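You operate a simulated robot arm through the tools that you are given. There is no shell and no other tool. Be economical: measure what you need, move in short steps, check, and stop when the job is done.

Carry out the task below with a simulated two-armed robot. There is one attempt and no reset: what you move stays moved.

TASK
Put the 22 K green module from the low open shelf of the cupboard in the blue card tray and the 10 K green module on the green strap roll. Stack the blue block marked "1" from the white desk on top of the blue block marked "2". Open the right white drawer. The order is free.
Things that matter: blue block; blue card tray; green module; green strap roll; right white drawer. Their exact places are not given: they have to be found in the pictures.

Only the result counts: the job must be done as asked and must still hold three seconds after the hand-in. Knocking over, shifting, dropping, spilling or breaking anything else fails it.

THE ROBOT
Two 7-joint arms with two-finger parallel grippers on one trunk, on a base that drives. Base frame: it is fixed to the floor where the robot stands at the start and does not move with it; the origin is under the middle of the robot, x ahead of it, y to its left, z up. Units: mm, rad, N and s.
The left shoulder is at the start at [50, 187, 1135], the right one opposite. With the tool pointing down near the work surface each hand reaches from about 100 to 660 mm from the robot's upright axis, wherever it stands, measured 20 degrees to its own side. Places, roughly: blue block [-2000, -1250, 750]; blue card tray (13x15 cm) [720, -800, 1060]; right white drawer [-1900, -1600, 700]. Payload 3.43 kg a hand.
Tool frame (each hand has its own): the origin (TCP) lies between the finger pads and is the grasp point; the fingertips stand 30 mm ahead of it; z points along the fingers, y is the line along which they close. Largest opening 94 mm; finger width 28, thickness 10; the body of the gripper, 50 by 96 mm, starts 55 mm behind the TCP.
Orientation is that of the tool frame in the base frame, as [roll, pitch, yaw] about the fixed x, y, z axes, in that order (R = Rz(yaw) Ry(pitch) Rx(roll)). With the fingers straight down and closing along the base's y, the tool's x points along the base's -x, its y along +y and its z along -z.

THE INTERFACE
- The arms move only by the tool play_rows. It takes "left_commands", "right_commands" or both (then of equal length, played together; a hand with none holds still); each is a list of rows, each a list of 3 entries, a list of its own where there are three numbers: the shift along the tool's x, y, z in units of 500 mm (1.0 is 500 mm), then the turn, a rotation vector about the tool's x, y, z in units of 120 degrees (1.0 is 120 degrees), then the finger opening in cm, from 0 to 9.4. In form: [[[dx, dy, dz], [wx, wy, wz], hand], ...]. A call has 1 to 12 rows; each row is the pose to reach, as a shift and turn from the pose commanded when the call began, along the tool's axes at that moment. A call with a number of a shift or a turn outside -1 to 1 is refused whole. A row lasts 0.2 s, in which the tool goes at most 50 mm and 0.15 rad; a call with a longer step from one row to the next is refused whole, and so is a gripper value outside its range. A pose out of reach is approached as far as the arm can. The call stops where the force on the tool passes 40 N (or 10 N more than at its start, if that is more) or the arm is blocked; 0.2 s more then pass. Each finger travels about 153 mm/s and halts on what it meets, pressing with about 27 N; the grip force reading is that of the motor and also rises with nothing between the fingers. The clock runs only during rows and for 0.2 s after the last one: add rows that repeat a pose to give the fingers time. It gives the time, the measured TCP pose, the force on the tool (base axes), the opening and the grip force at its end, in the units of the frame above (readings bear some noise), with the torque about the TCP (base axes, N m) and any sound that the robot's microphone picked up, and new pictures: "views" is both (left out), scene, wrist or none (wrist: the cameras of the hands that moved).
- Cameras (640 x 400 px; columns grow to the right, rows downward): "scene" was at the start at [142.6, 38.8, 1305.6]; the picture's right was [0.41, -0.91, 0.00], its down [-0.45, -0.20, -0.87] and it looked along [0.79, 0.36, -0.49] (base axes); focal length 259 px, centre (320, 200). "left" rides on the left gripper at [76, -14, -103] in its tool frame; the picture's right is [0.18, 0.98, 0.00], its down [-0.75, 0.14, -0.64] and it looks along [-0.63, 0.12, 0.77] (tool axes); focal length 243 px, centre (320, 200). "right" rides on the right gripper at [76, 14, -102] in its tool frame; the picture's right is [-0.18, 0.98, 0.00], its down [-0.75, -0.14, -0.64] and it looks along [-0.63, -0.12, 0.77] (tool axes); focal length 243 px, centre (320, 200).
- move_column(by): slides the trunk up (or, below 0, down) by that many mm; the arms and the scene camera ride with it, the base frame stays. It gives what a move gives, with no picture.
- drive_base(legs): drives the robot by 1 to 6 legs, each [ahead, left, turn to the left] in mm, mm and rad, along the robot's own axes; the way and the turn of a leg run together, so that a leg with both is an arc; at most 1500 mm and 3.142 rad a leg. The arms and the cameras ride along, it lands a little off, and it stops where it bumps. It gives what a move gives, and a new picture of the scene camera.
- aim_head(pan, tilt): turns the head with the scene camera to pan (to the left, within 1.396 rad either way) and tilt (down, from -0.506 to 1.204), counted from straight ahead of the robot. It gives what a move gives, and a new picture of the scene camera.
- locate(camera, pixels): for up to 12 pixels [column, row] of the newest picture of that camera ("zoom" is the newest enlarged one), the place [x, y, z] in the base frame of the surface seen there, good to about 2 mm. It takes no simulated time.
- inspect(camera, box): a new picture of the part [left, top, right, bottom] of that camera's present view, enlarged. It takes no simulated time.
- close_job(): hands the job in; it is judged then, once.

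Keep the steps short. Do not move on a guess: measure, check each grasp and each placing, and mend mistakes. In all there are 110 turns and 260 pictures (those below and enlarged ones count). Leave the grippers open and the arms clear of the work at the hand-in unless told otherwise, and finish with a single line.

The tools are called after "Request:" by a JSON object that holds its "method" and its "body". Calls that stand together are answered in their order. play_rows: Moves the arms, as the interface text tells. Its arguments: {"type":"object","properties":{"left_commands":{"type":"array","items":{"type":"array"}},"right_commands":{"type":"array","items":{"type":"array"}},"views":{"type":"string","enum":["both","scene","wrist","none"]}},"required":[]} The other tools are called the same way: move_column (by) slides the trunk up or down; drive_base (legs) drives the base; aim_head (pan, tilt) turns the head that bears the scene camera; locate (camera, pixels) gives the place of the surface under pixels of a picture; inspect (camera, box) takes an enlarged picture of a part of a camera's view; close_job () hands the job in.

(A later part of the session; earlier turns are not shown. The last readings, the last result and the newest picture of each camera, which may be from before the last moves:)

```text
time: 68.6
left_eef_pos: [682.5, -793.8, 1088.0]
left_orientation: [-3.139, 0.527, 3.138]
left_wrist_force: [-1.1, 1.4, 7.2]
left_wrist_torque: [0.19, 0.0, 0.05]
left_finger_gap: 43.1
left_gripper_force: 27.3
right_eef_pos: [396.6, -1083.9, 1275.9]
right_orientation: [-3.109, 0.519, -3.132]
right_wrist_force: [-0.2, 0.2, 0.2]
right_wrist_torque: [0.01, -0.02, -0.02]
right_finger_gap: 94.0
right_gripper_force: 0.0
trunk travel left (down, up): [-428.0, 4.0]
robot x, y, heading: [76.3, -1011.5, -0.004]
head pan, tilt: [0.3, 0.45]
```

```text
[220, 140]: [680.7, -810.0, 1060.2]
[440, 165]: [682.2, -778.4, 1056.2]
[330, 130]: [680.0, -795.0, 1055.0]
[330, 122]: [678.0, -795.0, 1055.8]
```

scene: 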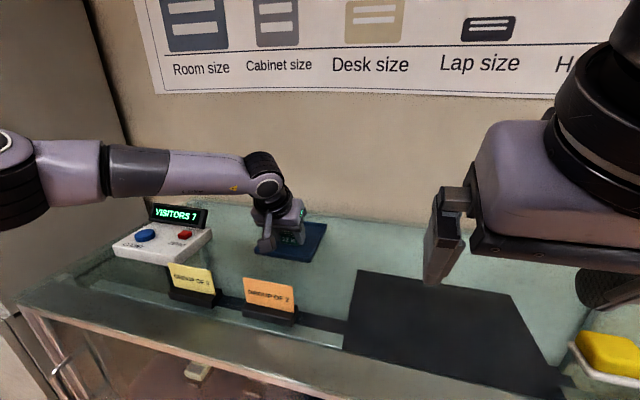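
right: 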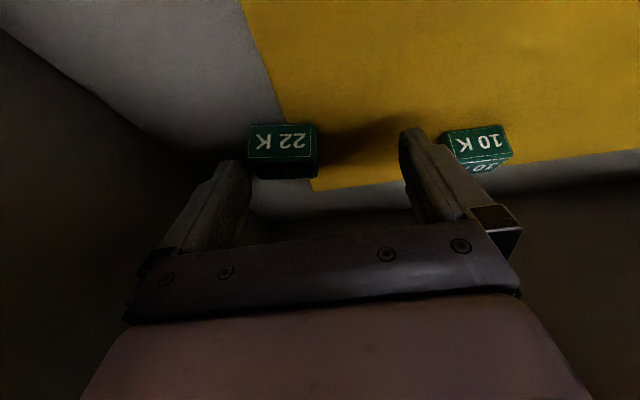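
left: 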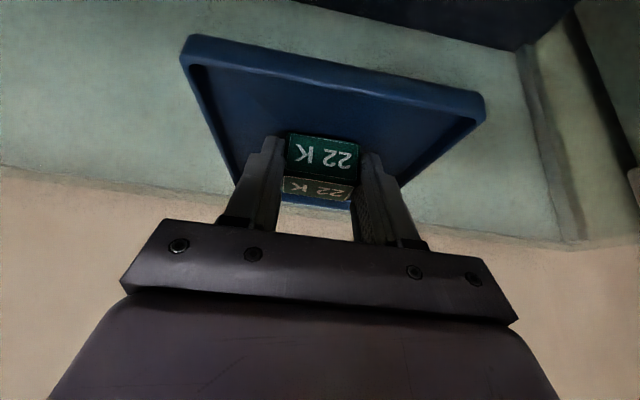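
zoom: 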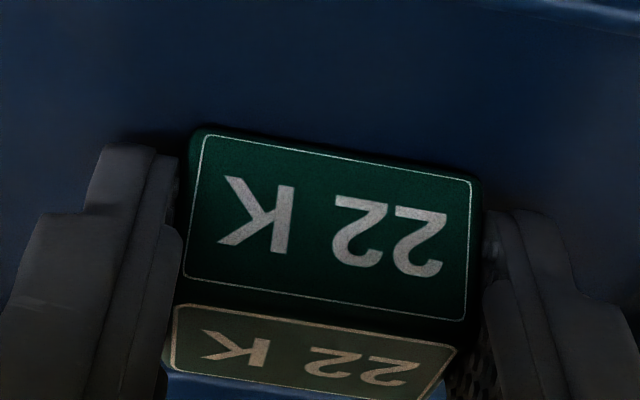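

Contact at 7 N, so it's down. I'll open and go straight up.

Request:
{"method": "play_rows", "body": {"left_commands": [[[0, 0, 0], [0, 0, 0], 4.8], [[0, 0, 0], [0, 0, 0], 6.5], [[0, 0, 0], [0, 0, 0], 6.5], [[-0.02, 0, -0.07], [0, 0, 0], 6.5], [[-0.045, 0, -0.15], [0, 0, 0], 6.5], [[-0.03, 0, -0.2], [0, 0, 0], 6.5], [[0.02, 0, -0.25], [0, 0, 0], 6.5], [[0.08, 0, -0.3], [0, 0, 0], 6.5], [[0.16, 0, -0.34], [0, 0, 0], 6.5], [[0.24, 0, -0.38], [0, 0, 0], 9.0], [[0.31, 0, -0.42], [0, 0, 0], 9.4], [[0.31, 0, -0.42], [0, 0, 0], 9.4]], "views": "both"}}

Request:
{"method": "inspect", "body": {"camera": "scene", "box": [180, 170, 372, 290]}}

```text
time: 71.2
left_eef_pos: [441.9, -791.7, 1191.7]
left_orientation: [-3.138, 0.523, 3.137]
left_wrist_force: [0.0, -0.1, 0.9]
left_wrist_torque: [0.01, 0.01, 0.0]
left_finger_gap: 94.0
left_gripper_force: 0.0
right_eef_pos: [397.5, -1084.5, 1275.7]
right_orientation: [-3.108, 0.519, -3.136]
right_wrist_force: [-0.7, -0.2, -0.3]
right_wrist_torque: [-0.01, 0.02, 0.01]
right_finger_gap: 94.1
right_gripper_force: 0.1
trunk travel left (down, up): [-428.0, 4.0]
robot x, y, heading: [75.8, -1011.8, -0.004]
head pan, tilt: [0.3, 0.45]
```

scene: 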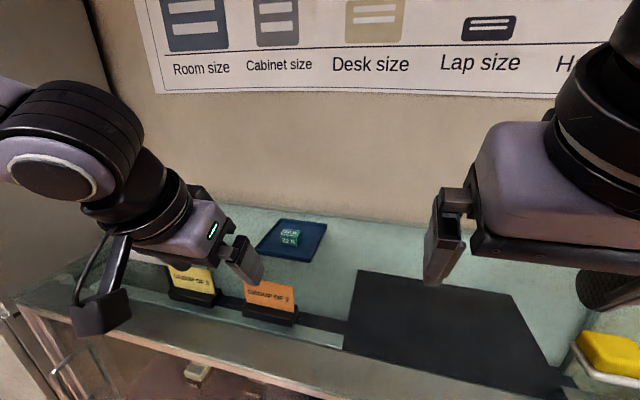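
left: 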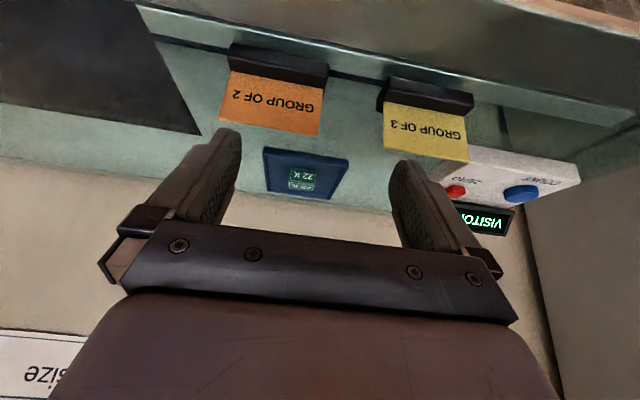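

```text
3.33 times, centred on (276, 230) of scene
```

zoom: 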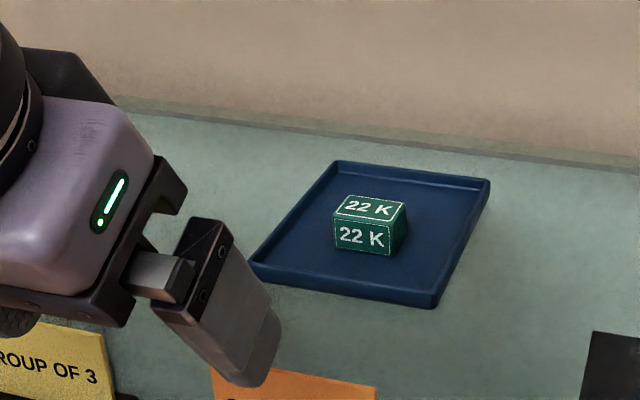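

The 22 K sits in the tray. Next is the desk behind me: I'll back off and turn around in place.

Request:
{"method": "drive_base", "body": {"legs": [[-350, 0, 0], [0, 0, 1.57]]}}

Request:
{"method": "aim_head", "body": {"pan": 0.9, "tilt": 0.4}}

```text
time: 77.3
left_eef_pos: [-497.1, -644.6, 1190.7]
left_orientation: [-3.139, 0.522, -1.57]
left_wrist_force: [-0.1, -0.6, -0.1]
left_wrist_torque: [0.02, -0.02, 0.01]
left_finger_gap: 94.2
left_gripper_force: 0.0
right_eef_pos: [-204.9, -690.9, 1275.8]
right_orientation: [-3.109, 0.519, -1.556]
right_wrist_force: [-0.1, -0.2, -0.5]
right_wrist_torque: [0.02, 0.01, 0.0]
right_finger_gap: 94.0
right_gripper_force: 0.0
trunk travel left (down, up): [-428.0, 4.0]
robot x, y, heading: [-275.3, -1015.1, 1.57]
head pan, tilt: [0.3, 0.45]
```

scene: 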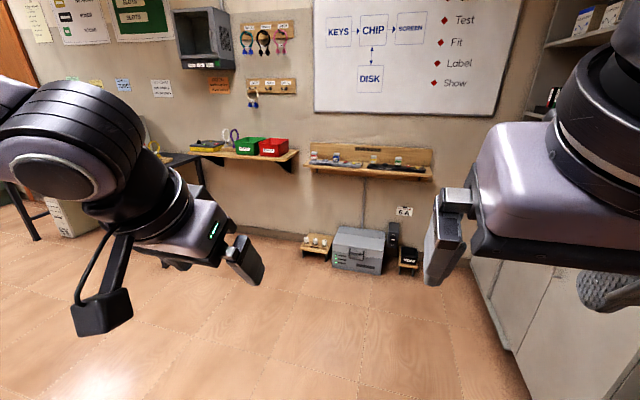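

```text
time: 78.3
left_eef_pos: [-496.4, -646.6, 1191.2]
left_orientation: [-3.141, 0.524, -1.57]
left_wrist_force: [0.6, 0.0, -0.5]
left_wrist_torque: [-0.01, 0.02, -0.01]
left_finger_gap: 93.9
left_gripper_force: 0.1
right_eef_pos: [-204.4, -687.3, 1276.5]
right_orientation: [-3.108, 0.51, -1.566]
right_wrist_force: [0.2, -0.4, -1.1]
right_wrist_torque: [0.0, 0.01, -0.02]
right_finger_gap: 94.0
right_gripper_force: 0.0
trunk travel left (down, up): [-428.0, 4.0]
robot x, y, heading: [-276.7, -1011.5, 1.571]
head pan, tilt: [0.901, 0.4]
```

scene: 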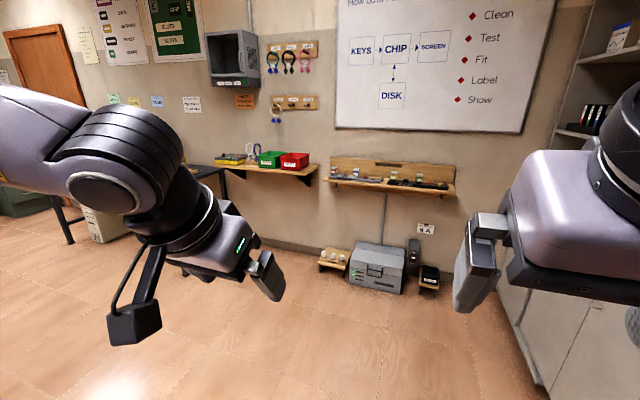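

Request:
{"method": "drive_base", "body": {"legs": [[0, 0, 1.57]]}}

Request:
{"method": "aim_head", "body": {"pan": 0.3, "tilt": 0.35}}

```text
time: 82.5
left_eef_pos: [-639.7, -1233.6, 1191.9]
left_orientation: [-3.139, 0.523, 0.005]
left_wrist_force: [-0.1, 0.0, 0.0]
left_wrist_torque: [0.0, 0.03, -0.03]
left_finger_gap: 94.1
left_gripper_force: 0.0
right_eef_pos: [-598.3, -940.6, 1274.4]
right_orientation: [-3.105, 0.51, 0.008]
right_wrist_force: [0.5, -0.4, 0.4]
right_wrist_torque: [-0.01, 0.03, -0.04]
right_finger_gap: 93.9
right_gripper_force: 0.0
trunk travel left (down, up): [-428.0, 4.0]
robot x, y, heading: [-272.8, -1008.2, -3.135]
head pan, tilt: [0.901, 0.4]
```

scene: 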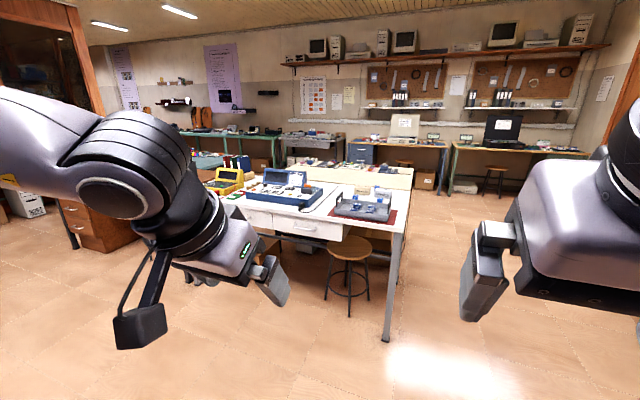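

```text
time: 83.5
left_eef_pos: [-639.9, -1233.2, 1191.4]
left_orientation: [-3.139, 0.524, 0.006]
left_wrist_force: [-0.3, 0.8, 0.3]
left_wrist_torque: [0.03, 0.02, -0.06]
left_finger_gap: 94.0
left_gripper_force: 0.0
right_eef_pos: [-597.5, -941.3, 1274.8]
right_orientation: [-3.104, 0.514, 0.014]
right_wrist_force: [-0.7, 0.0, -0.3]
right_wrist_torque: [0.02, -0.04, 0.01]
right_finger_gap: 94.1
right_gripper_force: 0.0
trunk travel left (down, up): [-428.0, 4.0]
robot x, y, heading: [-272.9, -1007.7, -3.132]
head pan, tilt: [0.3, 0.351]
```

scene: 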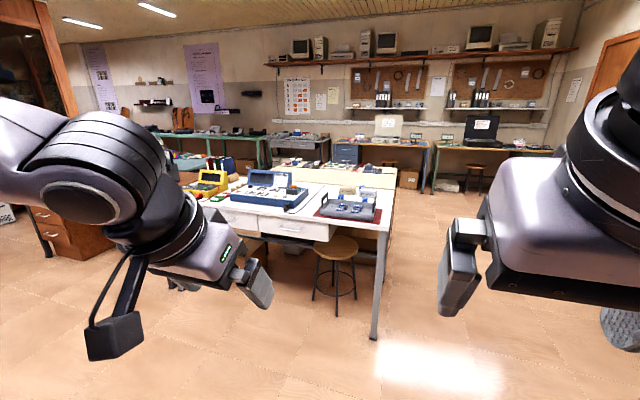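

I see the white desk with two drawers at (232,218) and (292,228) and blue boards on top. I'll inspect and measure.

Request:
{"method": "inspect", "body": {"camera": "scene", "box": [190, 150, 430, 300]}}

Request:
{"method": "locate", "body": {"camera": "scene", "pixels": [[260, 225], [292, 228], [258, 205], [330, 222], [380, 235], [376, 335], [335, 250], [345, 210], [365, 210], [350, 195], [290, 200], [210, 190]]}}

```text
2.67 times, centred on (310, 225) of scene
```

zoom: 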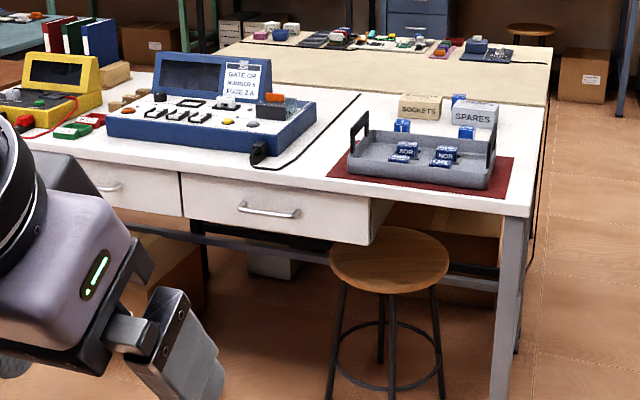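

```text
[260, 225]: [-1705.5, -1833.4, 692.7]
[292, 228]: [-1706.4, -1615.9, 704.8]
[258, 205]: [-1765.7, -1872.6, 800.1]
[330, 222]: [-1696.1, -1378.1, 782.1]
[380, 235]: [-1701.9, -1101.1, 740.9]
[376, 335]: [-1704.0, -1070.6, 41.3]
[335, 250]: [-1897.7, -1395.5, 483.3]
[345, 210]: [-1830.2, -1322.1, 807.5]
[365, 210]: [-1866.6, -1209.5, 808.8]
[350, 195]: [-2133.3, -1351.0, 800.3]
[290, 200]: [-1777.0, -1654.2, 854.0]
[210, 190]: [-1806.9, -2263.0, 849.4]
```

Request:
{"method": "drive_base", "body": {"legs": [[500, 150, 0]]}}

Request:
{"method": "aim_head", "body": {"pan": 0.25, "tilt": 0.5}}

Request:
{"method": "inspect", "body": {"camera": "scene", "box": [200, 120, 456, 280]}}

```text
time: 86.6
left_eef_pos: [-1144.9, -1382.8, 1190.9]
left_orientation: [-3.139, 0.524, -0.001]
left_wrist_force: [0.4, 0.5, -0.3]
left_wrist_torque: [-0.01, -0.04, -0.01]
left_finger_gap: 94.0
left_gripper_force: 0.0
right_eef_pos: [-1103.1, -1091.8, 1274.0]
right_orientation: [-3.106, 0.51, 0.004]
right_wrist_force: [0.4, -0.2, -0.3]
right_wrist_torque: [0.02, 0.03, 0.0]
right_finger_gap: 94.1
right_gripper_force: 0.0
trunk travel left (down, up): [-428.0, 4.0]
robot x, y, heading: [-780.2, -1161.2, 3.14]
head pan, tilt: [0.3, 0.351]
```

scene: 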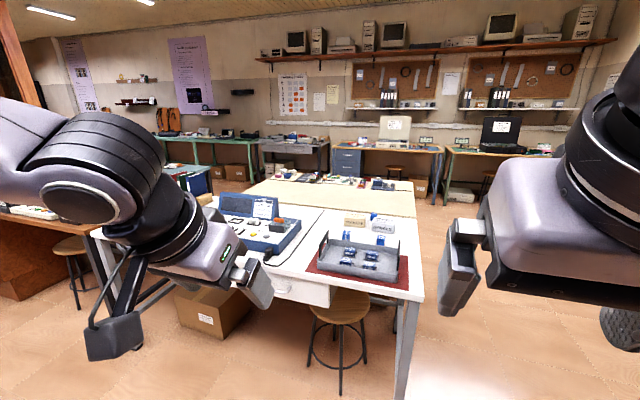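

```text
time: 87.3
left_eef_pos: [-1144.2, -1383.6, 1191.1]
left_orientation: [-3.14, 0.524, 0.0]
left_wrist_force: [0.1, -0.1, 0.0]
left_wrist_torque: [-0.02, 0.02, 0.02]
left_finger_gap: 93.9
left_gripper_force: 0.1
right_eef_pos: [-1101.9, -1091.5, 1274.9]
right_orientation: [-3.106, 0.508, 0.002]
right_wrist_force: [0.1, 0.0, 0.1]
right_wrist_torque: [0.03, -0.01, 0.02]
right_finger_gap: 94.0
right_gripper_force: 0.1
trunk travel left (down, up): [-428.0, 4.0]
robot x, y, heading: [-779.0, -1163.4, 3.138]
head pan, tilt: [0.25, 0.499]
```

scene: 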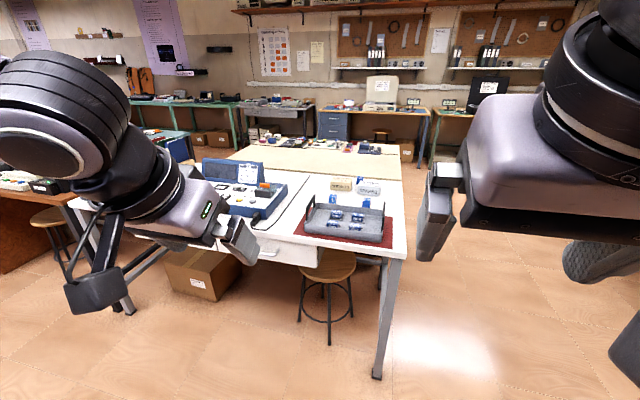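

```text
2.50 times, centred on (328, 200) of scene
```

zoom: 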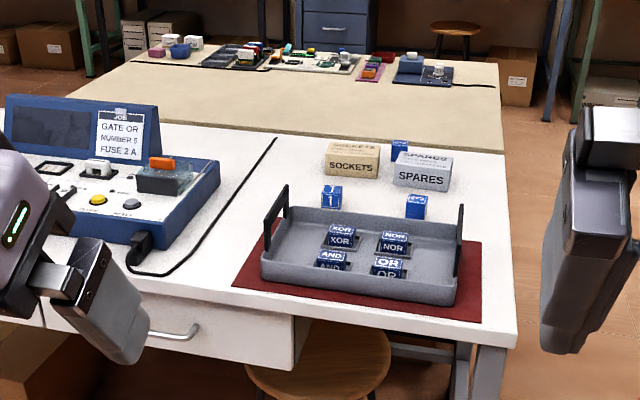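

Request:
{"method": "inspect", "body": {"camera": "scene", "box": [310, 165, 390, 215]}}

Request:
{"method": "locate", "body": {"camera": "zoom", "pixels": [[180, 165], [180, 205], [390, 180], [390, 215], [350, 70], [120, 120], [400, 150], [60, 250], [520, 270], [480, 350], [340, 110], [350, 60]]}}

Request:
{"method": "locate", "body": {"camera": "scene", "pixels": [[330, 265], [330, 285], [300, 262], [355, 265], [310, 242], [264, 253], [318, 262], [388, 260], [405, 250], [376, 375], [320, 345], [336, 340]]}}

```text
8.00 times, centred on (350, 190) of scene
```

zoom: 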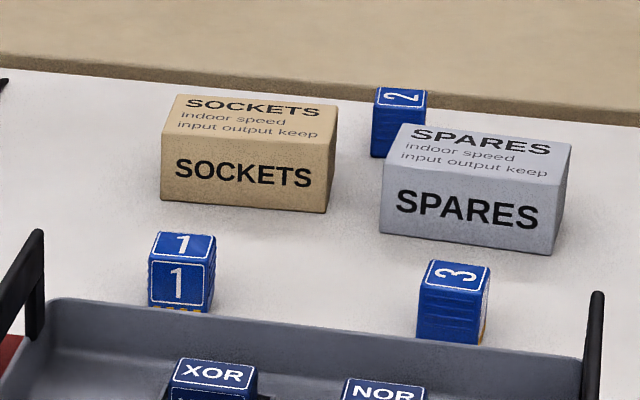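

```text
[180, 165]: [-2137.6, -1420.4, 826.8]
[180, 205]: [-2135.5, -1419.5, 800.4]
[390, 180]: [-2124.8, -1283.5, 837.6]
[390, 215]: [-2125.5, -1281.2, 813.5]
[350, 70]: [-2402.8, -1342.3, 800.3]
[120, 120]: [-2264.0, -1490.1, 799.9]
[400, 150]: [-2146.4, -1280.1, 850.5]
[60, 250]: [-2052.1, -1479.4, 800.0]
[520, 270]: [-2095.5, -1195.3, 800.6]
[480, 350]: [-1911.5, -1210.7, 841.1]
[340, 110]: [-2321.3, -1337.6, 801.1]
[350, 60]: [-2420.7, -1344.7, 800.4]
```

```text
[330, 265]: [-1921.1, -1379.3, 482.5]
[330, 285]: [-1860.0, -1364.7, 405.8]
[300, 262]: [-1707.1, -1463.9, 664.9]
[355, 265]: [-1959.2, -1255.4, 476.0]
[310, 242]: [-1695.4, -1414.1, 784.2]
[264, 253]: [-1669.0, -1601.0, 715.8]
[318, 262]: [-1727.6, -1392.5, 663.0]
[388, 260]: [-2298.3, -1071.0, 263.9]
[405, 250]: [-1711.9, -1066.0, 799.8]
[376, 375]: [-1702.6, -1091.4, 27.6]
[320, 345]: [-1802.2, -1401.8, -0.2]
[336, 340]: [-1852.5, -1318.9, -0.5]
```

Block 1 is near (-2005,-1412), block 3 near (-1995,-1230), and block 2 is behind the SPARES box, deep on the desk. I need to know how large my base is before choosing where to stand, so I'll turn the left wrist back to look at it.

Request:
{"method": "play_rows", "body": {"left_commands": [[[0, 0, 0], [0, 0.07, 0], 9.4], [[0, 0, 0], [0, 0.14, 0], 9.4], [[0, 0, 0], [0, 0.21, 0], 9.4], [[0, 0, 0], [0, 0.28, 0], 9.4], [[0, 0, 0], [0, 0.35, 0], 9.4], [[0, 0, 0], [0, 0.42, 0], 9.4], [[0, 0, 0], [0, 0.49, 0], 9.4], [[0, 0, 0], [0, 0.56, 0], 9.4], [[0, 0, 0], [0, 0.63, 0], 9.4], [[0, 0, 0], [0, 0.63, 0], 9.4]], "views": "wrist"}}

```text
time: 89.5
left_eef_pos: [-1136.7, -1385.7, 1187.9]
left_orientation: [-3.138, -0.795, -0.005]
left_wrist_force: [0.5, -0.3, -0.1]
left_wrist_torque: [0.0, -0.03, 0.0]
left_finger_gap: 94.0
left_gripper_force: 0.1
left hand out of reach, approached as far as the arm can: row 9, 10
right_eef_pos: [-1102.0, -1090.8, 1274.1]
right_orientation: [-3.104, 0.509, 0.005]
right_wrist_force: [0.2, 0.9, -0.3]
right_wrist_torque: [-0.02, -0.05, -0.01]
right_finger_gap: 94.1
right_gripper_force: 0.0
trunk travel left (down, up): [-428.0, 4.0]
robot x, y, heading: [-778.8, -1162.9, 3.146]
head pan, tilt: [0.25, 0.499]
```

left: 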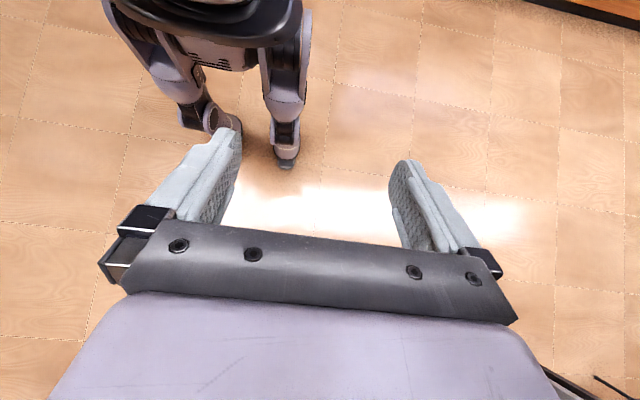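

Request:
{"method": "locate", "body": {"camera": "left", "pixels": [[285, 162], [300, 100], [290, 130], [215, 120], [185, 85], [300, 40], [200, 25], [240, 35], [150, 60], [125, 20], [230, 130], [310, 20]]}}

```text
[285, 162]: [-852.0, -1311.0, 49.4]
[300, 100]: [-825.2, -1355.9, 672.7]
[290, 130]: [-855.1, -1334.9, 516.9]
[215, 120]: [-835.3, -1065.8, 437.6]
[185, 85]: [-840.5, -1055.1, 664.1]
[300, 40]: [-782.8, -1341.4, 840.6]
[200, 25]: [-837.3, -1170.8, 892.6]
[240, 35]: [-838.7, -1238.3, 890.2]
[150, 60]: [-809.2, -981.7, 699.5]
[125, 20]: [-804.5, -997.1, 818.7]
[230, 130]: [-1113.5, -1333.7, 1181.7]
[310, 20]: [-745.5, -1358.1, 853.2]
```

Useful: the robot stands on slim legs that reach only about 90 mm ahead and 200 mm to each side, so it can stand close to the desk. I'll return the left tool to straight down. Then I'll go to the desk's right side (edge at y -1065) and face it.

Request:
{"method": "play_rows", "body": {"left_commands": [[[0, 0, 0], [0, -0.06, 0], 9.4], [[0, 0, 0], [0, -0.12, 0], 9.4], [[0, 0, 0], [0, -0.18, 0], 9.4], [[0, 0, 0], [0, -0.24, 0], 9.4], [[0, 0, 0], [0, -0.31, 0], 9.4], [[0, 0, 0], [0, -0.38, 0], 9.4], [[0, 0, 0], [0, -0.38, 0], 9.4]], "views": "none"}}

Request:
{"method": "drive_base", "body": {"legs": [[0, 0, 1.571], [-380, 0, 0], [0, -740, 0], [0, -740, 0]]}}

Request:
{"method": "aim_head", "body": {"pan": 0.1, "tilt": 0.6}}

```text
time: 91.1
left_eef_pos: [-1137.3, -1384.2, 1185.2]
left_orientation: [-3.141, 0.0, -0.001]
left_wrist_force: [-0.1, 0.5, -0.6]
left_wrist_torque: [0.0, -0.01, -0.01]
left_finger_gap: 93.9
left_gripper_force: 0.1
right_eef_pos: [-1102.0, -1091.2, 1274.0]
right_orientation: [-3.106, 0.509, 0.005]
right_wrist_force: [0.4, 0.2, 0.9]
right_wrist_torque: [0.02, -0.04, -0.01]
right_finger_gap: 94.0
right_gripper_force: 0.0
trunk travel left (down, up): [-428.0, 4.0]
robot x, y, heading: [-777.7, -1160.7, 3.142]
head pan, tilt: [0.25, 0.499]
```

```text
time: 105.2
left_eef_pos: [-1331.8, -1136.9, 1185.2]
left_orientation: [3.141, -0.001, 1.58]
left_wrist_force: [-0.7, 0.4, 0.8]
left_wrist_torque: [0.0, 0.01, 0.0]
left_finger_gap: 94.2
left_gripper_force: 0.0
right_eef_pos: [-1626.9, -1104.8, 1274.3]
right_orientation: [-3.103, 0.508, 1.586]
right_wrist_force: [-0.5, 0.5, 0.2]
right_wrist_torque: [0.03, 0.01, 0.05]
right_finger_gap: 94.1
right_gripper_force: 0.0
trunk travel left (down, up): [-428.0, 4.0]
robot x, y, heading: [-1561.4, -776.6, -1.561]
head pan, tilt: [0.25, 0.499]
stopped in leg 4: the robot was blocked; the commanded pose is now the measured one
```

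scene: 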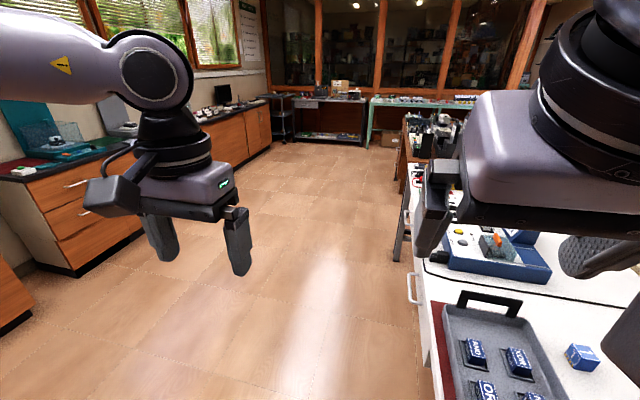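

```text
time: 105.9
left_eef_pos: [-1332.2, -1135.8, 1186.2]
left_orientation: [3.141, 0.0, 1.581]
left_wrist_force: [-0.2, -0.2, -0.4]
left_wrist_torque: [0.02, 0.0, 0.01]
left_finger_gap: 94.1
left_gripper_force: 0.0
right_eef_pos: [-1626.9, -1104.6, 1273.7]
right_orientation: [-3.105, 0.511, 1.588]
right_wrist_force: [-0.2, 0.1, -0.5]
right_wrist_torque: [-0.02, -0.02, 0.02]
right_finger_gap: 93.8
right_gripper_force: 0.0
trunk travel left (down, up): [-428.0, 4.0]
robot x, y, heading: [-1559.7, -779.7, -1.565]
head pan, tilt: [0.099, 0.6]
```

scene: 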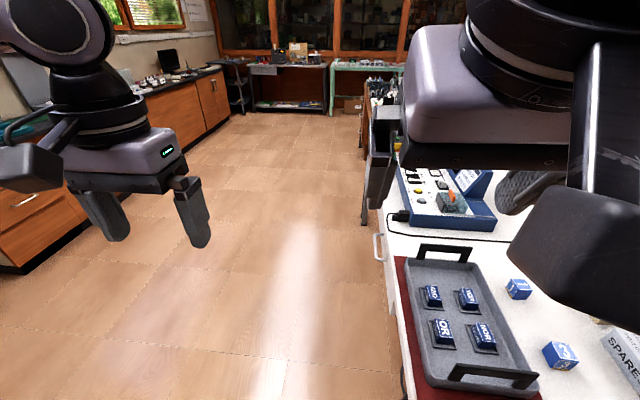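

The drive was blocked at x -1560. I'll look to the robot's right to see what is in the way.

Request:
{"method": "aim_head", "body": {"pan": -1.2, "tilt": 0.7}}

```text
time: 107.3
left_eef_pos: [-1332.5, -1136.0, 1187.0]
left_orientation: [3.141, 0.0, 1.582]
left_wrist_force: [0.1, 0.1, -0.1]
left_wrist_torque: [0.02, 0.06, 0.0]
left_finger_gap: 94.0
left_gripper_force: 0.0
right_eef_pos: [-1628.6, -1107.6, 1275.4]
right_orientation: [-3.111, 0.506, 1.573]
right_wrist_force: [0.5, -0.7, 0.3]
right_wrist_torque: [-0.03, 0.01, 0.01]
right_finger_gap: 93.7
right_gripper_force: 0.0
trunk travel left (down, up): [-428.0, 4.0]
robot x, y, heading: [-1558.6, -780.3, -1.558]
head pan, tilt: [-1.201, 0.7]
```

scene: 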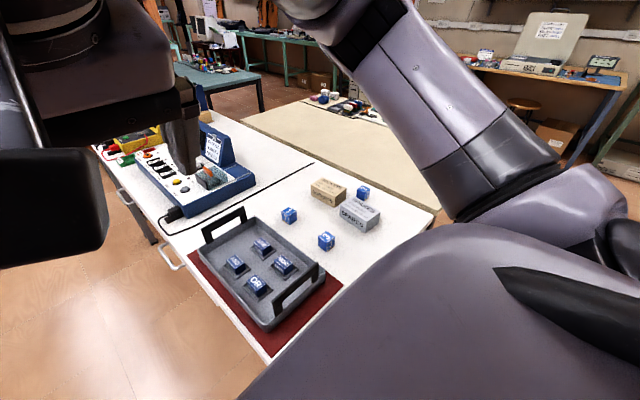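

Nothing is visible beside me, so my footprint probably meets the desk corner, about 320 mm from my axis. I'll back up 60 mm and continue to the right.

Request:
{"method": "drive_base", "body": {"legs": [[-60, 30, 0], [0, -350, 0], [0, -350, 0]]}}

Request:
{"method": "aim_head", "body": {"pan": 0.2, "tilt": 0.7}}

```text
time: 114.8
left_eef_pos: [-2002.9, -1084.3, 1187.5]
left_orientation: [-3.141, -0.001, 1.582]
left_wrist_force: [-0.1, -0.7, -1.0]
left_wrist_torque: [-0.02, -0.05, -0.01]
left_finger_gap: 94.0
left_gripper_force: 0.1
right_eef_pos: [-2299.2, -1054.8, 1275.2]
right_orientation: [-3.114, 0.506, 1.568]
right_wrist_force: [-0.5, 0.3, 0.0]
right_wrist_torque: [-0.03, -0.01, 0.0]
right_finger_gap: 94.4
right_gripper_force: 0.1
trunk travel left (down, up): [-428.0, 4.0]
robot x, y, heading: [-2227.1, -723.8, -1.559]
head pan, tilt: [-1.201, 0.7]
```

scene: 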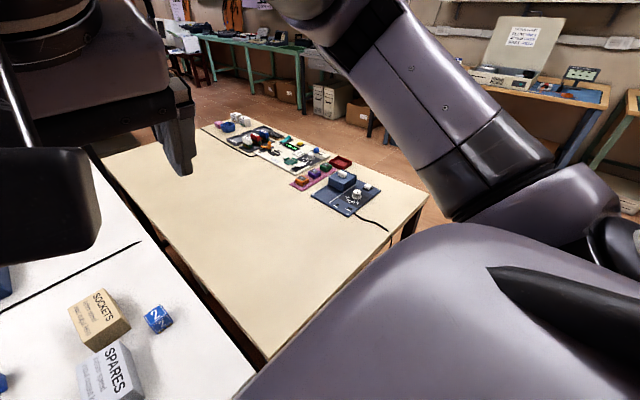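

```text
time: 116.3
left_eef_pos: [-2002.1, -1083.7, 1186.2]
left_orientation: [3.141, 0.0, 1.582]
left_wrist_force: [0.7, 0.5, 1.2]
left_wrist_torque: [-0.02, -0.02, 0.04]
left_finger_gap: 94.0
left_gripper_force: 0.1
right_eef_pos: [-2299.2, -1055.4, 1275.0]
right_orientation: [-3.114, 0.5, 1.563]
right_wrist_force: [-0.1, 0.4, 0.9]
right_wrist_torque: [0.0, 0.02, 0.0]
right_finger_gap: 94.1
right_gripper_force: 0.1
trunk travel left (down, up): [-428.0, 4.0]
robot x, y, heading: [-2228.1, -729.1, -1.56]
head pan, tilt: [0.201, 0.7]
```

scene: 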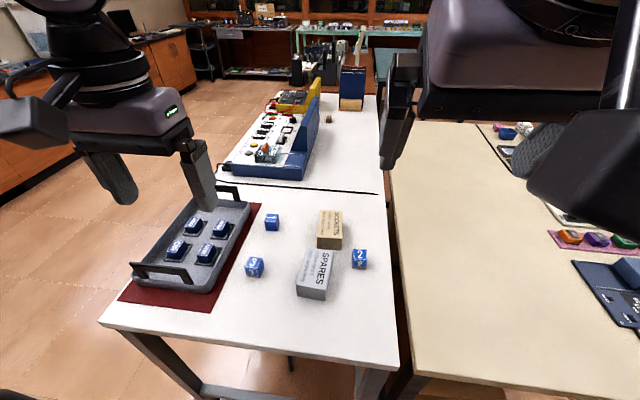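

Clear now, and the view is good. I'll measure block 1 at (272,222), block 2 at (359,258), block 3 and the boxes.

Request:
{"method": "inspect", "body": {"camera": "scene", "box": [240, 200, 400, 300]}}

Request:
{"method": "locate", "body": {"camera": "zoom", "pixels": [[105, 65], [148, 62], [110, 88], [155, 85], [130, 75], [455, 205], [495, 205], [455, 235], [500, 235], [480, 215], [400, 190], [325, 300]]}}

Request:
{"method": "locate", "body": {"camera": "scene", "pixels": [[265, 217], [278, 216], [272, 227], [353, 252], [366, 252], [359, 263], [246, 215], [225, 290], [390, 366], [240, 190], [258, 262], [390, 240]]}}

```text
4.00 times, centred on (320, 250) of scene
```

zoom: 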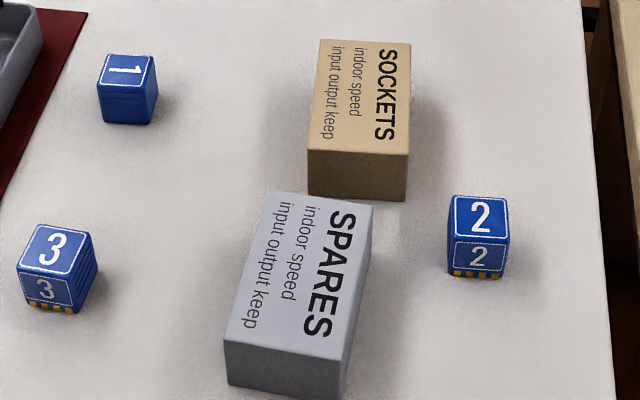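

```text
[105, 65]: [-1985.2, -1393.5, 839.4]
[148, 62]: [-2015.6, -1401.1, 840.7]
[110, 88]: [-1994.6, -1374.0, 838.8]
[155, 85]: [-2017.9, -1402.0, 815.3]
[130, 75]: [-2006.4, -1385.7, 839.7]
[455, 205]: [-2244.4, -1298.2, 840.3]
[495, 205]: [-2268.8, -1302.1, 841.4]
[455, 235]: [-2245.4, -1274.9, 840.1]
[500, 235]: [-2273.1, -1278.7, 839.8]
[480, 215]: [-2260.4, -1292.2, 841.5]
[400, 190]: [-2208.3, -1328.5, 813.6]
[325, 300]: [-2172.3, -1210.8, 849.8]
```

```text
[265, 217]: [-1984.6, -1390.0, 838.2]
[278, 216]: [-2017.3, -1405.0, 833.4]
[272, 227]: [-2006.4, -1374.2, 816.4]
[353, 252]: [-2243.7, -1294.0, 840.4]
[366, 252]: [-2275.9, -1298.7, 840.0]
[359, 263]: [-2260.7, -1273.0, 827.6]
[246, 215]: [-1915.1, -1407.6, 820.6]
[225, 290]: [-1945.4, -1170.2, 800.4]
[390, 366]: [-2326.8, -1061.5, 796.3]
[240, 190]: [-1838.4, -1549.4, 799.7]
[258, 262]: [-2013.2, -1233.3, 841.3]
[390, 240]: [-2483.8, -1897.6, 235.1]
```

Block 1 is centred near (-2002,-1393) and block 2 near (-2260,-1292), both about 38 mm cubes with tops at 840. Block 1 is about 665 mm ahead, which is too far, so I'll creep ahead in small steps to see how close I can stand.

Request:
{"method": "drive_base", "body": {"legs": [[30, 0, 0], [30, 0, 0], [30, 0, 0], [30, 0, 0]]}}

```text
time: 117.3
left_eef_pos: [-2002.1, -1104.4, 1185.7]
left_orientation: [-3.141, -0.001, 1.583]
left_wrist_force: [-0.8, 1.0, -0.6]
left_wrist_torque: [-0.06, -0.04, -0.03]
left_finger_gap: 93.9
left_gripper_force: 0.1
right_eef_pos: [-2299.0, -1080.5, 1274.7]
right_orientation: [-3.117, 0.496, 1.554]
right_wrist_force: [-0.1, 1.0, 0.2]
right_wrist_torque: [-0.06, -0.01, 0.01]
right_finger_gap: 93.9
right_gripper_force: 0.0
trunk travel left (down, up): [-428.0, 4.0]
robot x, y, heading: [-2225.2, -750.8, -1.56]
head pan, tilt: [0.201, 0.7]
stopped in leg 1: the robot was blocked; the commanded pose is now the measured one
```

scene: 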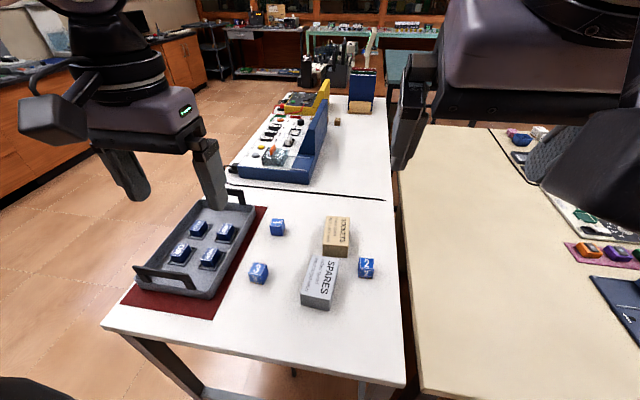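

I'm blocked at y -750, so my footprint is about 315 mm. I'll stand at x = -2002 and turn 20° right. That puts block 1 about 643 mm away at 20° on the left hand's side, within the stated reach. I'll also lower the trunk.

Request:
{"method": "drive_base", "body": {"legs": [[-15, 0, 0], [0, 223, 0], [0, 0, -0.37]]}}

Request:
{"method": "move_column", "body": {"by": -120}}

```text
time: 121.3
left_eef_pos: [-1925.9, -1147.7, 1185.8]
left_orientation: [3.14, -0.002, 1.212]
left_wrist_force: [-0.1, 0.4, -0.3]
left_wrist_torque: [-0.03, -0.01, 0.01]
left_finger_gap: 94.0
left_gripper_force: 0.1
right_eef_pos: [-2193.1, -1016.0, 1275.1]
right_orientation: [-3.117, 0.497, 1.182]
right_wrist_force: [0.0, 1.0, -0.1]
right_wrist_torque: [-0.01, 0.04, 0.03]
right_finger_gap: 94.2
right_gripper_force: 0.1
trunk travel left (down, up): [-428.0, 4.0]
robot x, y, heading: [-2007.1, -733.3, -1.932]
head pan, tilt: [0.201, 0.7]
```

scene: 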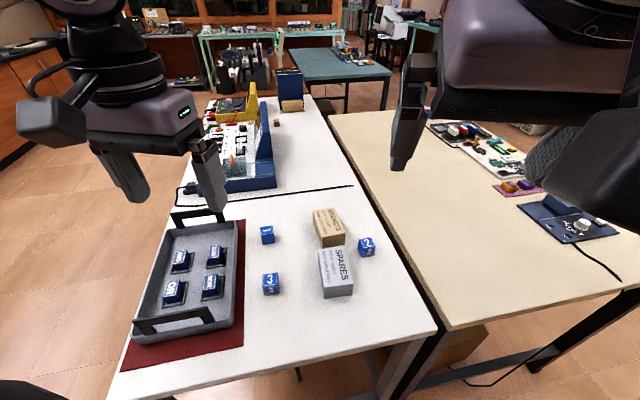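

```text
time: 122.8
left_eef_pos: [-1925.6, -1145.9, 1065.4]
left_orientation: [-3.14, -0.001, 1.212]
left_wrist_force: [0.5, -0.9, -0.6]
left_wrist_torque: [-0.01, -0.01, -0.01]
left_finger_gap: 93.8
left_gripper_force: 0.1
right_eef_pos: [-2193.6, -1015.0, 1154.2]
right_orientation: [-3.119, 0.496, 1.182]
right_wrist_force: [0.3, -0.2, -0.7]
right_wrist_torque: [-0.02, 0.0, -0.02]
right_finger_gap: 94.0
right_gripper_force: 0.1
trunk travel left (down, up): [-308.0, 124.0]
robot x, y, heading: [-2011.4, -731.3, -1.928]
head pan, tilt: [0.201, 0.7]
```

Request:
{"method": "drive_base", "body": {"legs": [[13, 7, 0]]}}

Request:
{"method": "inspect", "body": {"camera": "scene", "box": [240, 180, 304, 220]}}

```text
time: 123.6
left_eef_pos: [-1922.1, -1163.1, 1064.9]
left_orientation: [-3.141, -0.002, 1.211]
left_wrist_force: [0.2, -0.3, 0.5]
left_wrist_torque: [-0.02, 0.0, 0.01]
left_finger_gap: 94.2
left_gripper_force: 0.2
right_eef_pos: [-2192.0, -1030.9, 1155.5]
right_orientation: [-3.118, 0.496, 1.182]
right_wrist_force: [-0.1, -0.3, 0.4]
right_wrist_torque: [-0.01, -0.01, -0.01]
right_finger_gap: 94.0
right_gripper_force: 0.0
trunk travel left (down, up): [-308.0, 124.0]
robot x, y, heading: [-2007.8, -747.6, -1.932]
head pan, tilt: [0.201, 0.7]
```

scene: 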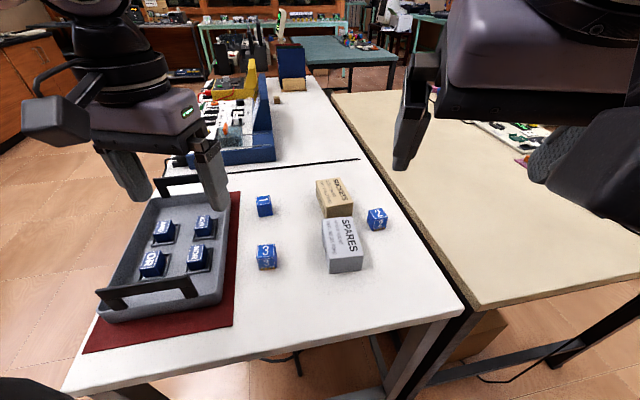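

```text
10.00 times, centred on (272, 200) of scene
```

zoom: 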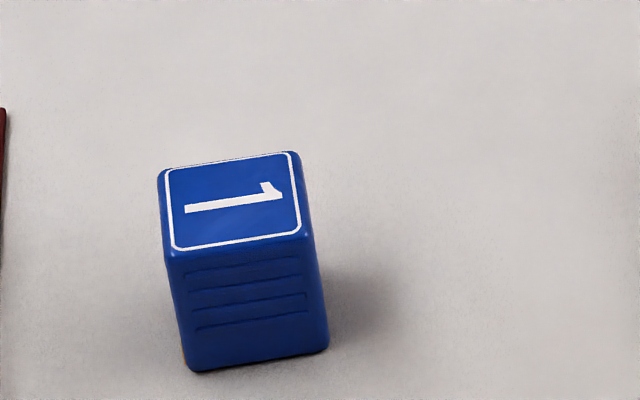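

Request:
{"method": "locate", "body": {"camera": "zoom", "pixels": [[172, 180], [285, 162], [180, 240], [295, 225], [235, 200], [190, 290], [305, 280]]}}

Request:
{"method": "inspect", "body": {"camera": "scene", "box": [345, 198, 409, 238]}}

Request:
{"method": "locate", "body": {"camera": "zoom", "pixels": [[250, 130], [350, 105], [275, 190], [385, 160], [310, 145], [300, 240], [395, 215]]}}

```text
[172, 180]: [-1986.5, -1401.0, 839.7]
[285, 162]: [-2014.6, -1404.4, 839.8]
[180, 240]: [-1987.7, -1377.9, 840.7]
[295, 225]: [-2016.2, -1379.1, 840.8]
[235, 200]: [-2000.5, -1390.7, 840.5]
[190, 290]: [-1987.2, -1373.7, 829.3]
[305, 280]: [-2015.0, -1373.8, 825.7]
```

```text
10.00 times, centred on (377, 218) of scene
```

zoom: 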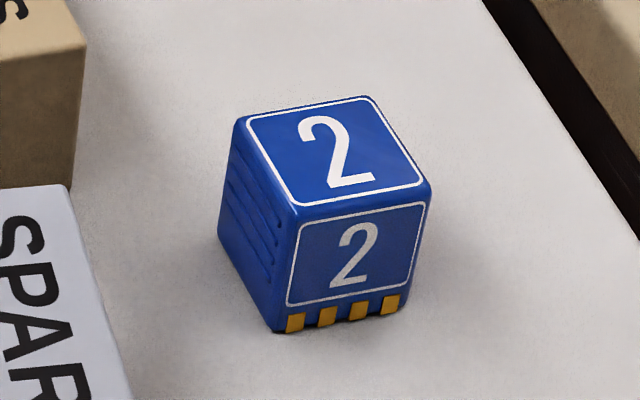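

```text
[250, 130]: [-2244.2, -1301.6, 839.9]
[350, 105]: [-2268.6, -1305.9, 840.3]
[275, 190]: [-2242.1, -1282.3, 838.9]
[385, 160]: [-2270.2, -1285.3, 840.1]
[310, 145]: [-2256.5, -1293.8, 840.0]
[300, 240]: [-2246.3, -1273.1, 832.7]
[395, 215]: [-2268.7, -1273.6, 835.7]
```

The blocks are square to the axes: block 1 at (-2002,-1392), block 2 at (-2257,-1292). I'll move the left hand over block 1 at z 950 with its yaw aligned.

Request:
{"method": "play_rows", "body": {"left_commands": [[[-0.069, 0.002, 0.033], [0, 0, -0.025], 9.4], [[-0.138, 0.003, 0.066], [0, 0, -0.05], 9.4], [[-0.207, 0.005, 0.099], [0, 0, -0.075], 9.4], [[-0.276, 0.006, 0.131], [0, 0, -0.1], 9.4], [[-0.346, 0.008, 0.164], [0, 0, -0.125], 9.4], [[-0.415, 0.01, 0.197], [0, 0, -0.15], 9.4], [[-0.484, 0.011, 0.23], [0, 0, -0.172], 9.4], [[-0.484, 0.011, 0.23], [0, 0, -0.172], 9.4]], "views": "both"}}

```text
time: 125.4
left_eef_pos: [-1950.9, -1348.0, 960.6]
left_orientation: [-3.14, 0.002, 1.573]
left_wrist_force: [0.0, 0.2, -0.2]
left_wrist_torque: [-0.04, 0.03, -0.02]
left_finger_gap: 94.0
left_gripper_force: 0.0
left hand out of reach, approached as far as the arm can: row 5, 6, 7, 8
right_eef_pos: [-2191.5, -1029.9, 1155.7]
right_orientation: [-3.118, 0.495, 1.18]
right_wrist_force: [0.1, 0.5, 1.4]
right_wrist_torque: [0.03, -0.01, 0.0]
right_finger_gap: 94.2
right_gripper_force: 0.1
trunk travel left (down, up): [-308.0, 124.0]
robot x, y, heading: [-2005.6, -748.0, -1.933]
head pan, tilt: [0.201, 0.7]
```

scene: 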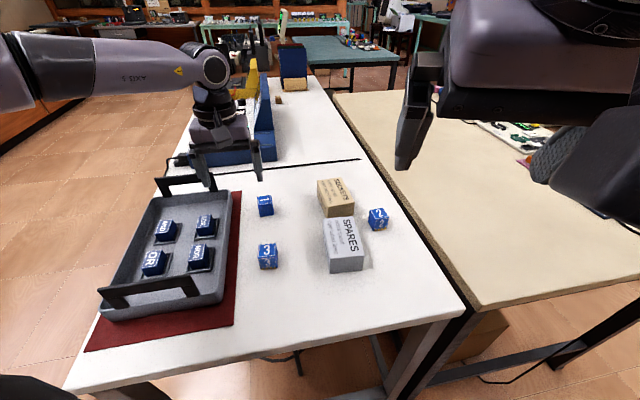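
left: 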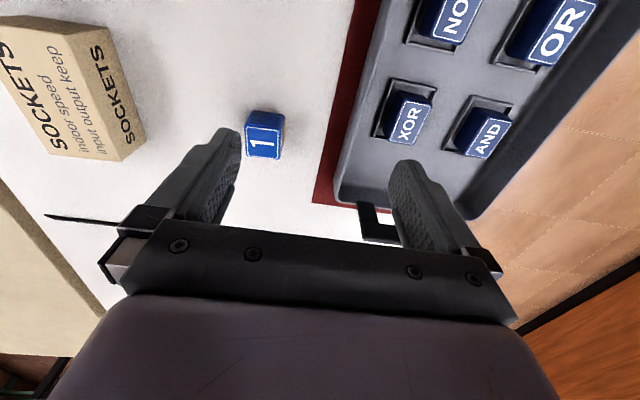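

The arm reached only (-1951,-1348): the forearm comes in from +x while the hand is twisted. Turning the hand by 90° (yaw 0, closing along y) lines it up with the forearm. I'll rotate it in place.

Request:
{"method": "play_rows", "body": {"left_commands": [[[0, 0, 0], [0, 0, 0.068], 9.4], [[0, 0, 0], [0, 0, 0.136], 9.4], [[0, 0, 0], [0, 0, 0.204], 9.4], [[0, 0, 0], [0, 0, 0.272], 9.4], [[0, 0, 0], [0, 0, 0.34], 9.4], [[0, 0, 0], [0, 0, 0.408], 9.4], [[0, 0, 0], [0, 0, 0.476], 9.4], [[0, 0, 0], [0, 0, 0.544], 9.4], [[0, 0, 0], [0, 0, 0.612], 9.4], [[0, 0, 0], [0, 0, 0.68], 9.4], [[0, 0, 0], [0, 0, 0.75], 9.4], [[0, 0, 0], [0, 0, 0.75], 9.4]], "views": "both"}}

```text
time: 128.0
left_eef_pos: [-1996.2, -1160.4, 918.5]
left_orientation: [3.107, -0.002, 0.036]
left_wrist_force: [0.3, 0.1, 0.1]
left_wrist_torque: [0.01, -0.02, 0.0]
left_finger_gap: 94.0
left_gripper_force: 0.0
left hand out of reach, approached as far as the arm can: row 6, 7, 8, 9, 10, 11, 12
right_eef_pos: [-2191.2, -1030.7, 1154.9]
right_orientation: [-3.118, 0.496, 1.181]
right_wrist_force: [0.0, -1.0, 0.3]
right_wrist_torque: [0.02, 0.02, -0.04]
right_finger_gap: 93.9
right_gripper_force: 0.0
trunk travel left (down, up): [-308.0, 124.0]
robot x, y, heading: [-2010.2, -746.1, -1.931]
head pan, tilt: [0.201, 0.7]
```

scene: 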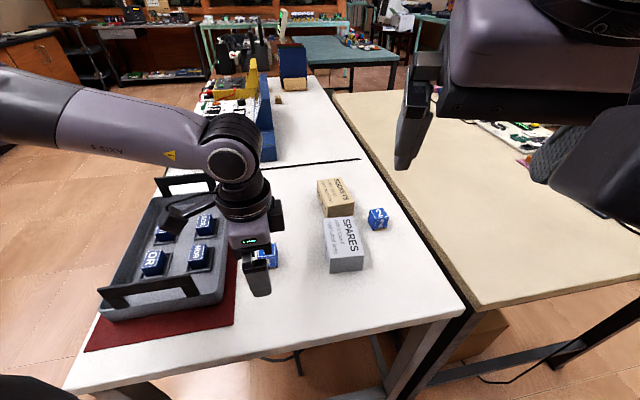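
left: 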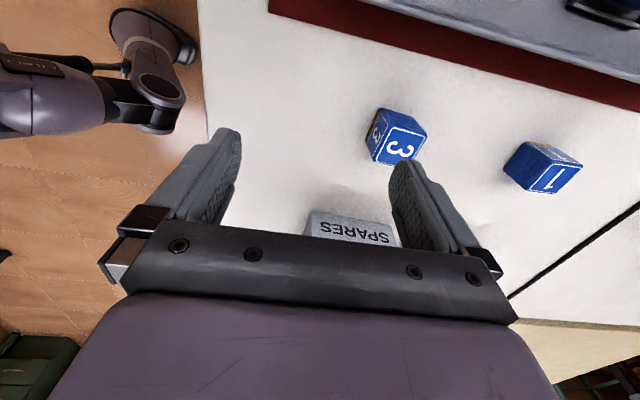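

That twist is worse (the arm slid back to y -1160), though nothing was touched. I'll raise the hand and return it to its natural yaw, 1.21.

Request:
{"method": "play_rows", "body": {"left_commands": [[[0, 0, -0.06], [0, 0, -0.06], 9.4], [[0.02, 0.01, -0.12], [0, 0, -0.12], 9.4], [[0.04, 0.02, -0.12], [0, 0, -0.185], 9.4], [[0.06, 0.03, -0.12], [0, 0, -0.25], 9.4], [[0.08, 0.04, -0.12], [0, 0, -0.315], 9.4], [[0.1, 0.06, -0.12], [0, 0, -0.38], 9.4], [[0.12, 0.08, -0.12], [0, 0, -0.445], 9.4], [[0.12, 0.08, -0.12], [0, 0, -0.51], 9.4], [[0.12, 0.08, -0.12], [0, 0, -0.561], 9.4], [[0.12, 0.08, -0.12], [0, 0, -0.561], 9.4]], "views": "none"}}

```text
time: 130.2
left_eef_pos: [-1937.6, -1194.3, 983.0]
left_orientation: [3.129, 0.032, 1.213]
left_wrist_force: [0.1, -0.1, 0.0]
left_wrist_torque: [0.01, -0.01, 0.03]
left_finger_gap: 94.0
left_gripper_force: 0.1
right_eef_pos: [-2191.8, -1029.1, 1154.6]
right_orientation: [-3.12, 0.497, 1.179]
right_wrist_force: [0.0, 0.0, 0.0]
right_wrist_torque: [-0.01, 0.04, 0.02]
right_finger_gap: 94.1
right_gripper_force: 0.0
trunk travel left (down, up): [-308.0, 124.0]
robot x, y, heading: [-2002.9, -749.3, -1.929]
head pan, tilt: [0.201, 0.7]
```

Request:
{"method": "play_rows", "body": {"left_commands": [[[-0.083, 0.004, 0.013], [0, 0, 0], 9.4], [[-0.166, 0.008, 0.026], [0, 0, 0], 9.4], [[-0.25, 0.011, 0.04], [0, 0, 0], 9.4], [[-0.333, 0.015, 0.053], [0, 0, 0], 9.4], [[-0.416, 0.019, 0.066], [0, 0, 0], 9.4], [[-0.416, 0.019, 0.066], [0, 0, 0], 9.4]], "views": "wrist"}}

```text
time: 131.6
left_eef_pos: [-1952.9, -1350.0, 963.6]
left_orientation: [3.128, 0.033, 1.212]
left_wrist_force: [0.0, -0.1, 0.3]
left_wrist_torque: [0.01, 0.03, 0.0]
left_finger_gap: 94.1
left_gripper_force: 0.0
left hand out of reach, approached as far as the arm can: row 4, 5, 6
right_eef_pos: [-2189.8, -1031.2, 1154.9]
right_orientation: [-3.118, 0.495, 1.179]
right_wrist_force: [-0.7, -0.6, -0.2]
right_wrist_torque: [-0.04, 0.01, 0.01]
right_finger_gap: 93.8
right_gripper_force: 0.0
trunk travel left (down, up): [-308.0, 124.0]
robot x, y, heading: [-2004.7, -747.4, -1.932]
head pan, tilt: [0.201, 0.7]
```

left: 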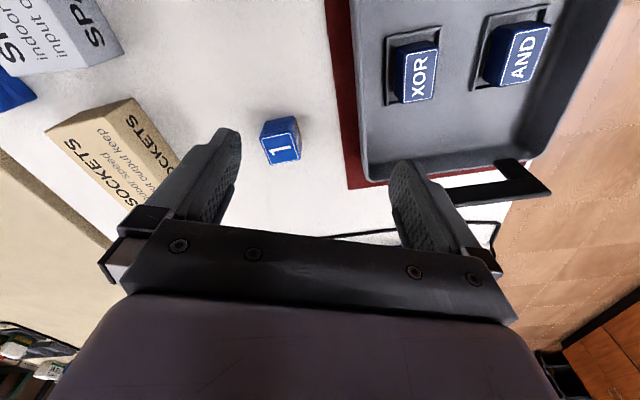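

It hits the same limit, so it's the arm's length at this height. I'll test whether lower down (z 890, still above the blocks) reaches farther.

Request:
{"method": "play_rows", "body": {"left_commands": [[[-0.038, -0.02, 0.049], [0, 0, 0], 9.4], [[-0.075, -0.041, 0.097], [0, 0, 0], 9.4], [[-0.113, -0.062, 0.146], [0, 0, 0], 9.4], [[-0.113, -0.062, 0.146], [0, 0, 0], 9.4], [[-0.113, -0.062, 0.146], [0, 0, 0], 9.4]], "views": "none"}}

```text
time: 132.8
left_eef_pos: [-1945.2, -1347.3, 919.5]
left_orientation: [3.127, 0.033, 1.212]
left_wrist_force: [0.2, 0.6, 0.5]
left_wrist_torque: [-0.01, 0.01, -0.03]
left_finger_gap: 94.0
left_gripper_force: 0.1
left hand out of reach, approached as far as the arm can: row 1, 2, 3, 4, 5
right_eef_pos: [-2190.9, -1029.6, 1155.5]
right_orientation: [-3.119, 0.495, 1.182]
right_wrist_force: [-0.4, 0.3, 0.2]
right_wrist_torque: [-0.02, 0.01, 0.0]
right_finger_gap: 94.0
right_gripper_force: 0.2
trunk travel left (down, up): [-308.0, 124.0]
robot x, y, heading: [-2006.2, -746.9, -1.93]
head pan, tilt: [0.201, 0.7]
```

I'll try the 30° forward tilt, which reached farther at the tray, staying above the blocks.

Request:
{"method": "play_rows", "body": {"left_commands": [[[0, 0, -0.02], [0, -0.06, 0], 9.4], [[0, 0, -0.02], [0, -0.12, 0], 9.4], [[0, 0, -0.02], [0, -0.18, 0], 9.4], [[0, 0, -0.02], [0, -0.234, 0], 9.4], [[-0.04, -0.025, 0.0], [0, -0.234, 0], 9.4], [[-0.08, -0.05, 0.03], [0, -0.234, 0], 9.4], [[-0.124, -0.075, 0.05], [0, -0.234, 0], 9.4], [[-0.124, -0.075, 0.05], [0, -0.234, 0], 9.4]], "views": "both"}}

```text
time: 134.6
left_eef_pos: [-1990.5, -1384.9, 902.8]
left_orientation: [3.126, 0.524, 1.204]
left_wrist_force: [0.6, -0.1, 0.4]
left_wrist_torque: [0.01, 0.02, -0.01]
left_finger_gap: 94.2
left_gripper_force: 0.1
left hand out of reach, approached as far as the arm can: row 7, 8
right_eef_pos: [-2191.7, -1030.2, 1156.0]
right_orientation: [-3.121, 0.496, 1.182]
right_wrist_force: [-0.9, 0.2, 0.3]
right_wrist_torque: [0.02, -0.01, 0.02]
right_finger_gap: 94.2
right_gripper_force: 0.0
trunk travel left (down, up): [-308.0, 124.0]
robot x, y, heading: [-2004.3, -748.6, -1.932]
head pan, tilt: [0.201, 0.7]
```

scene: 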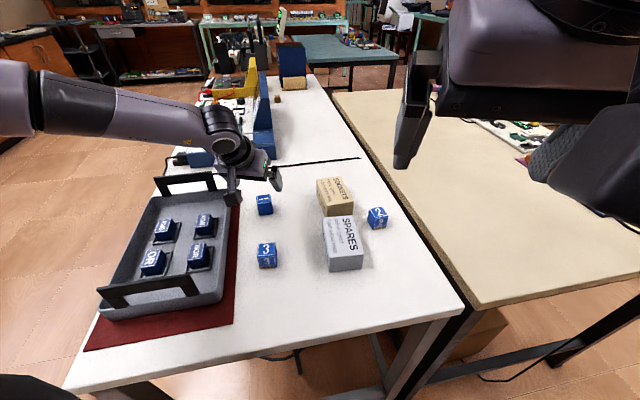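
left: 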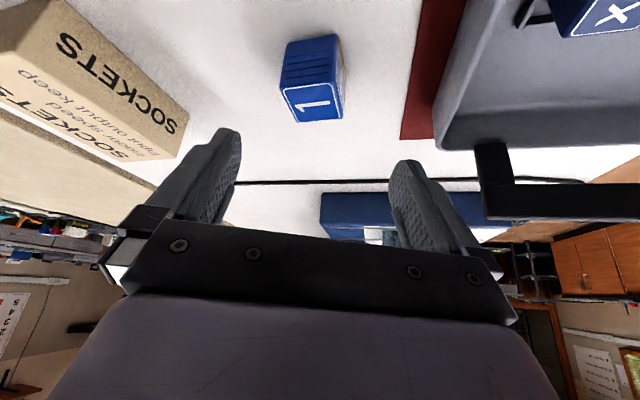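

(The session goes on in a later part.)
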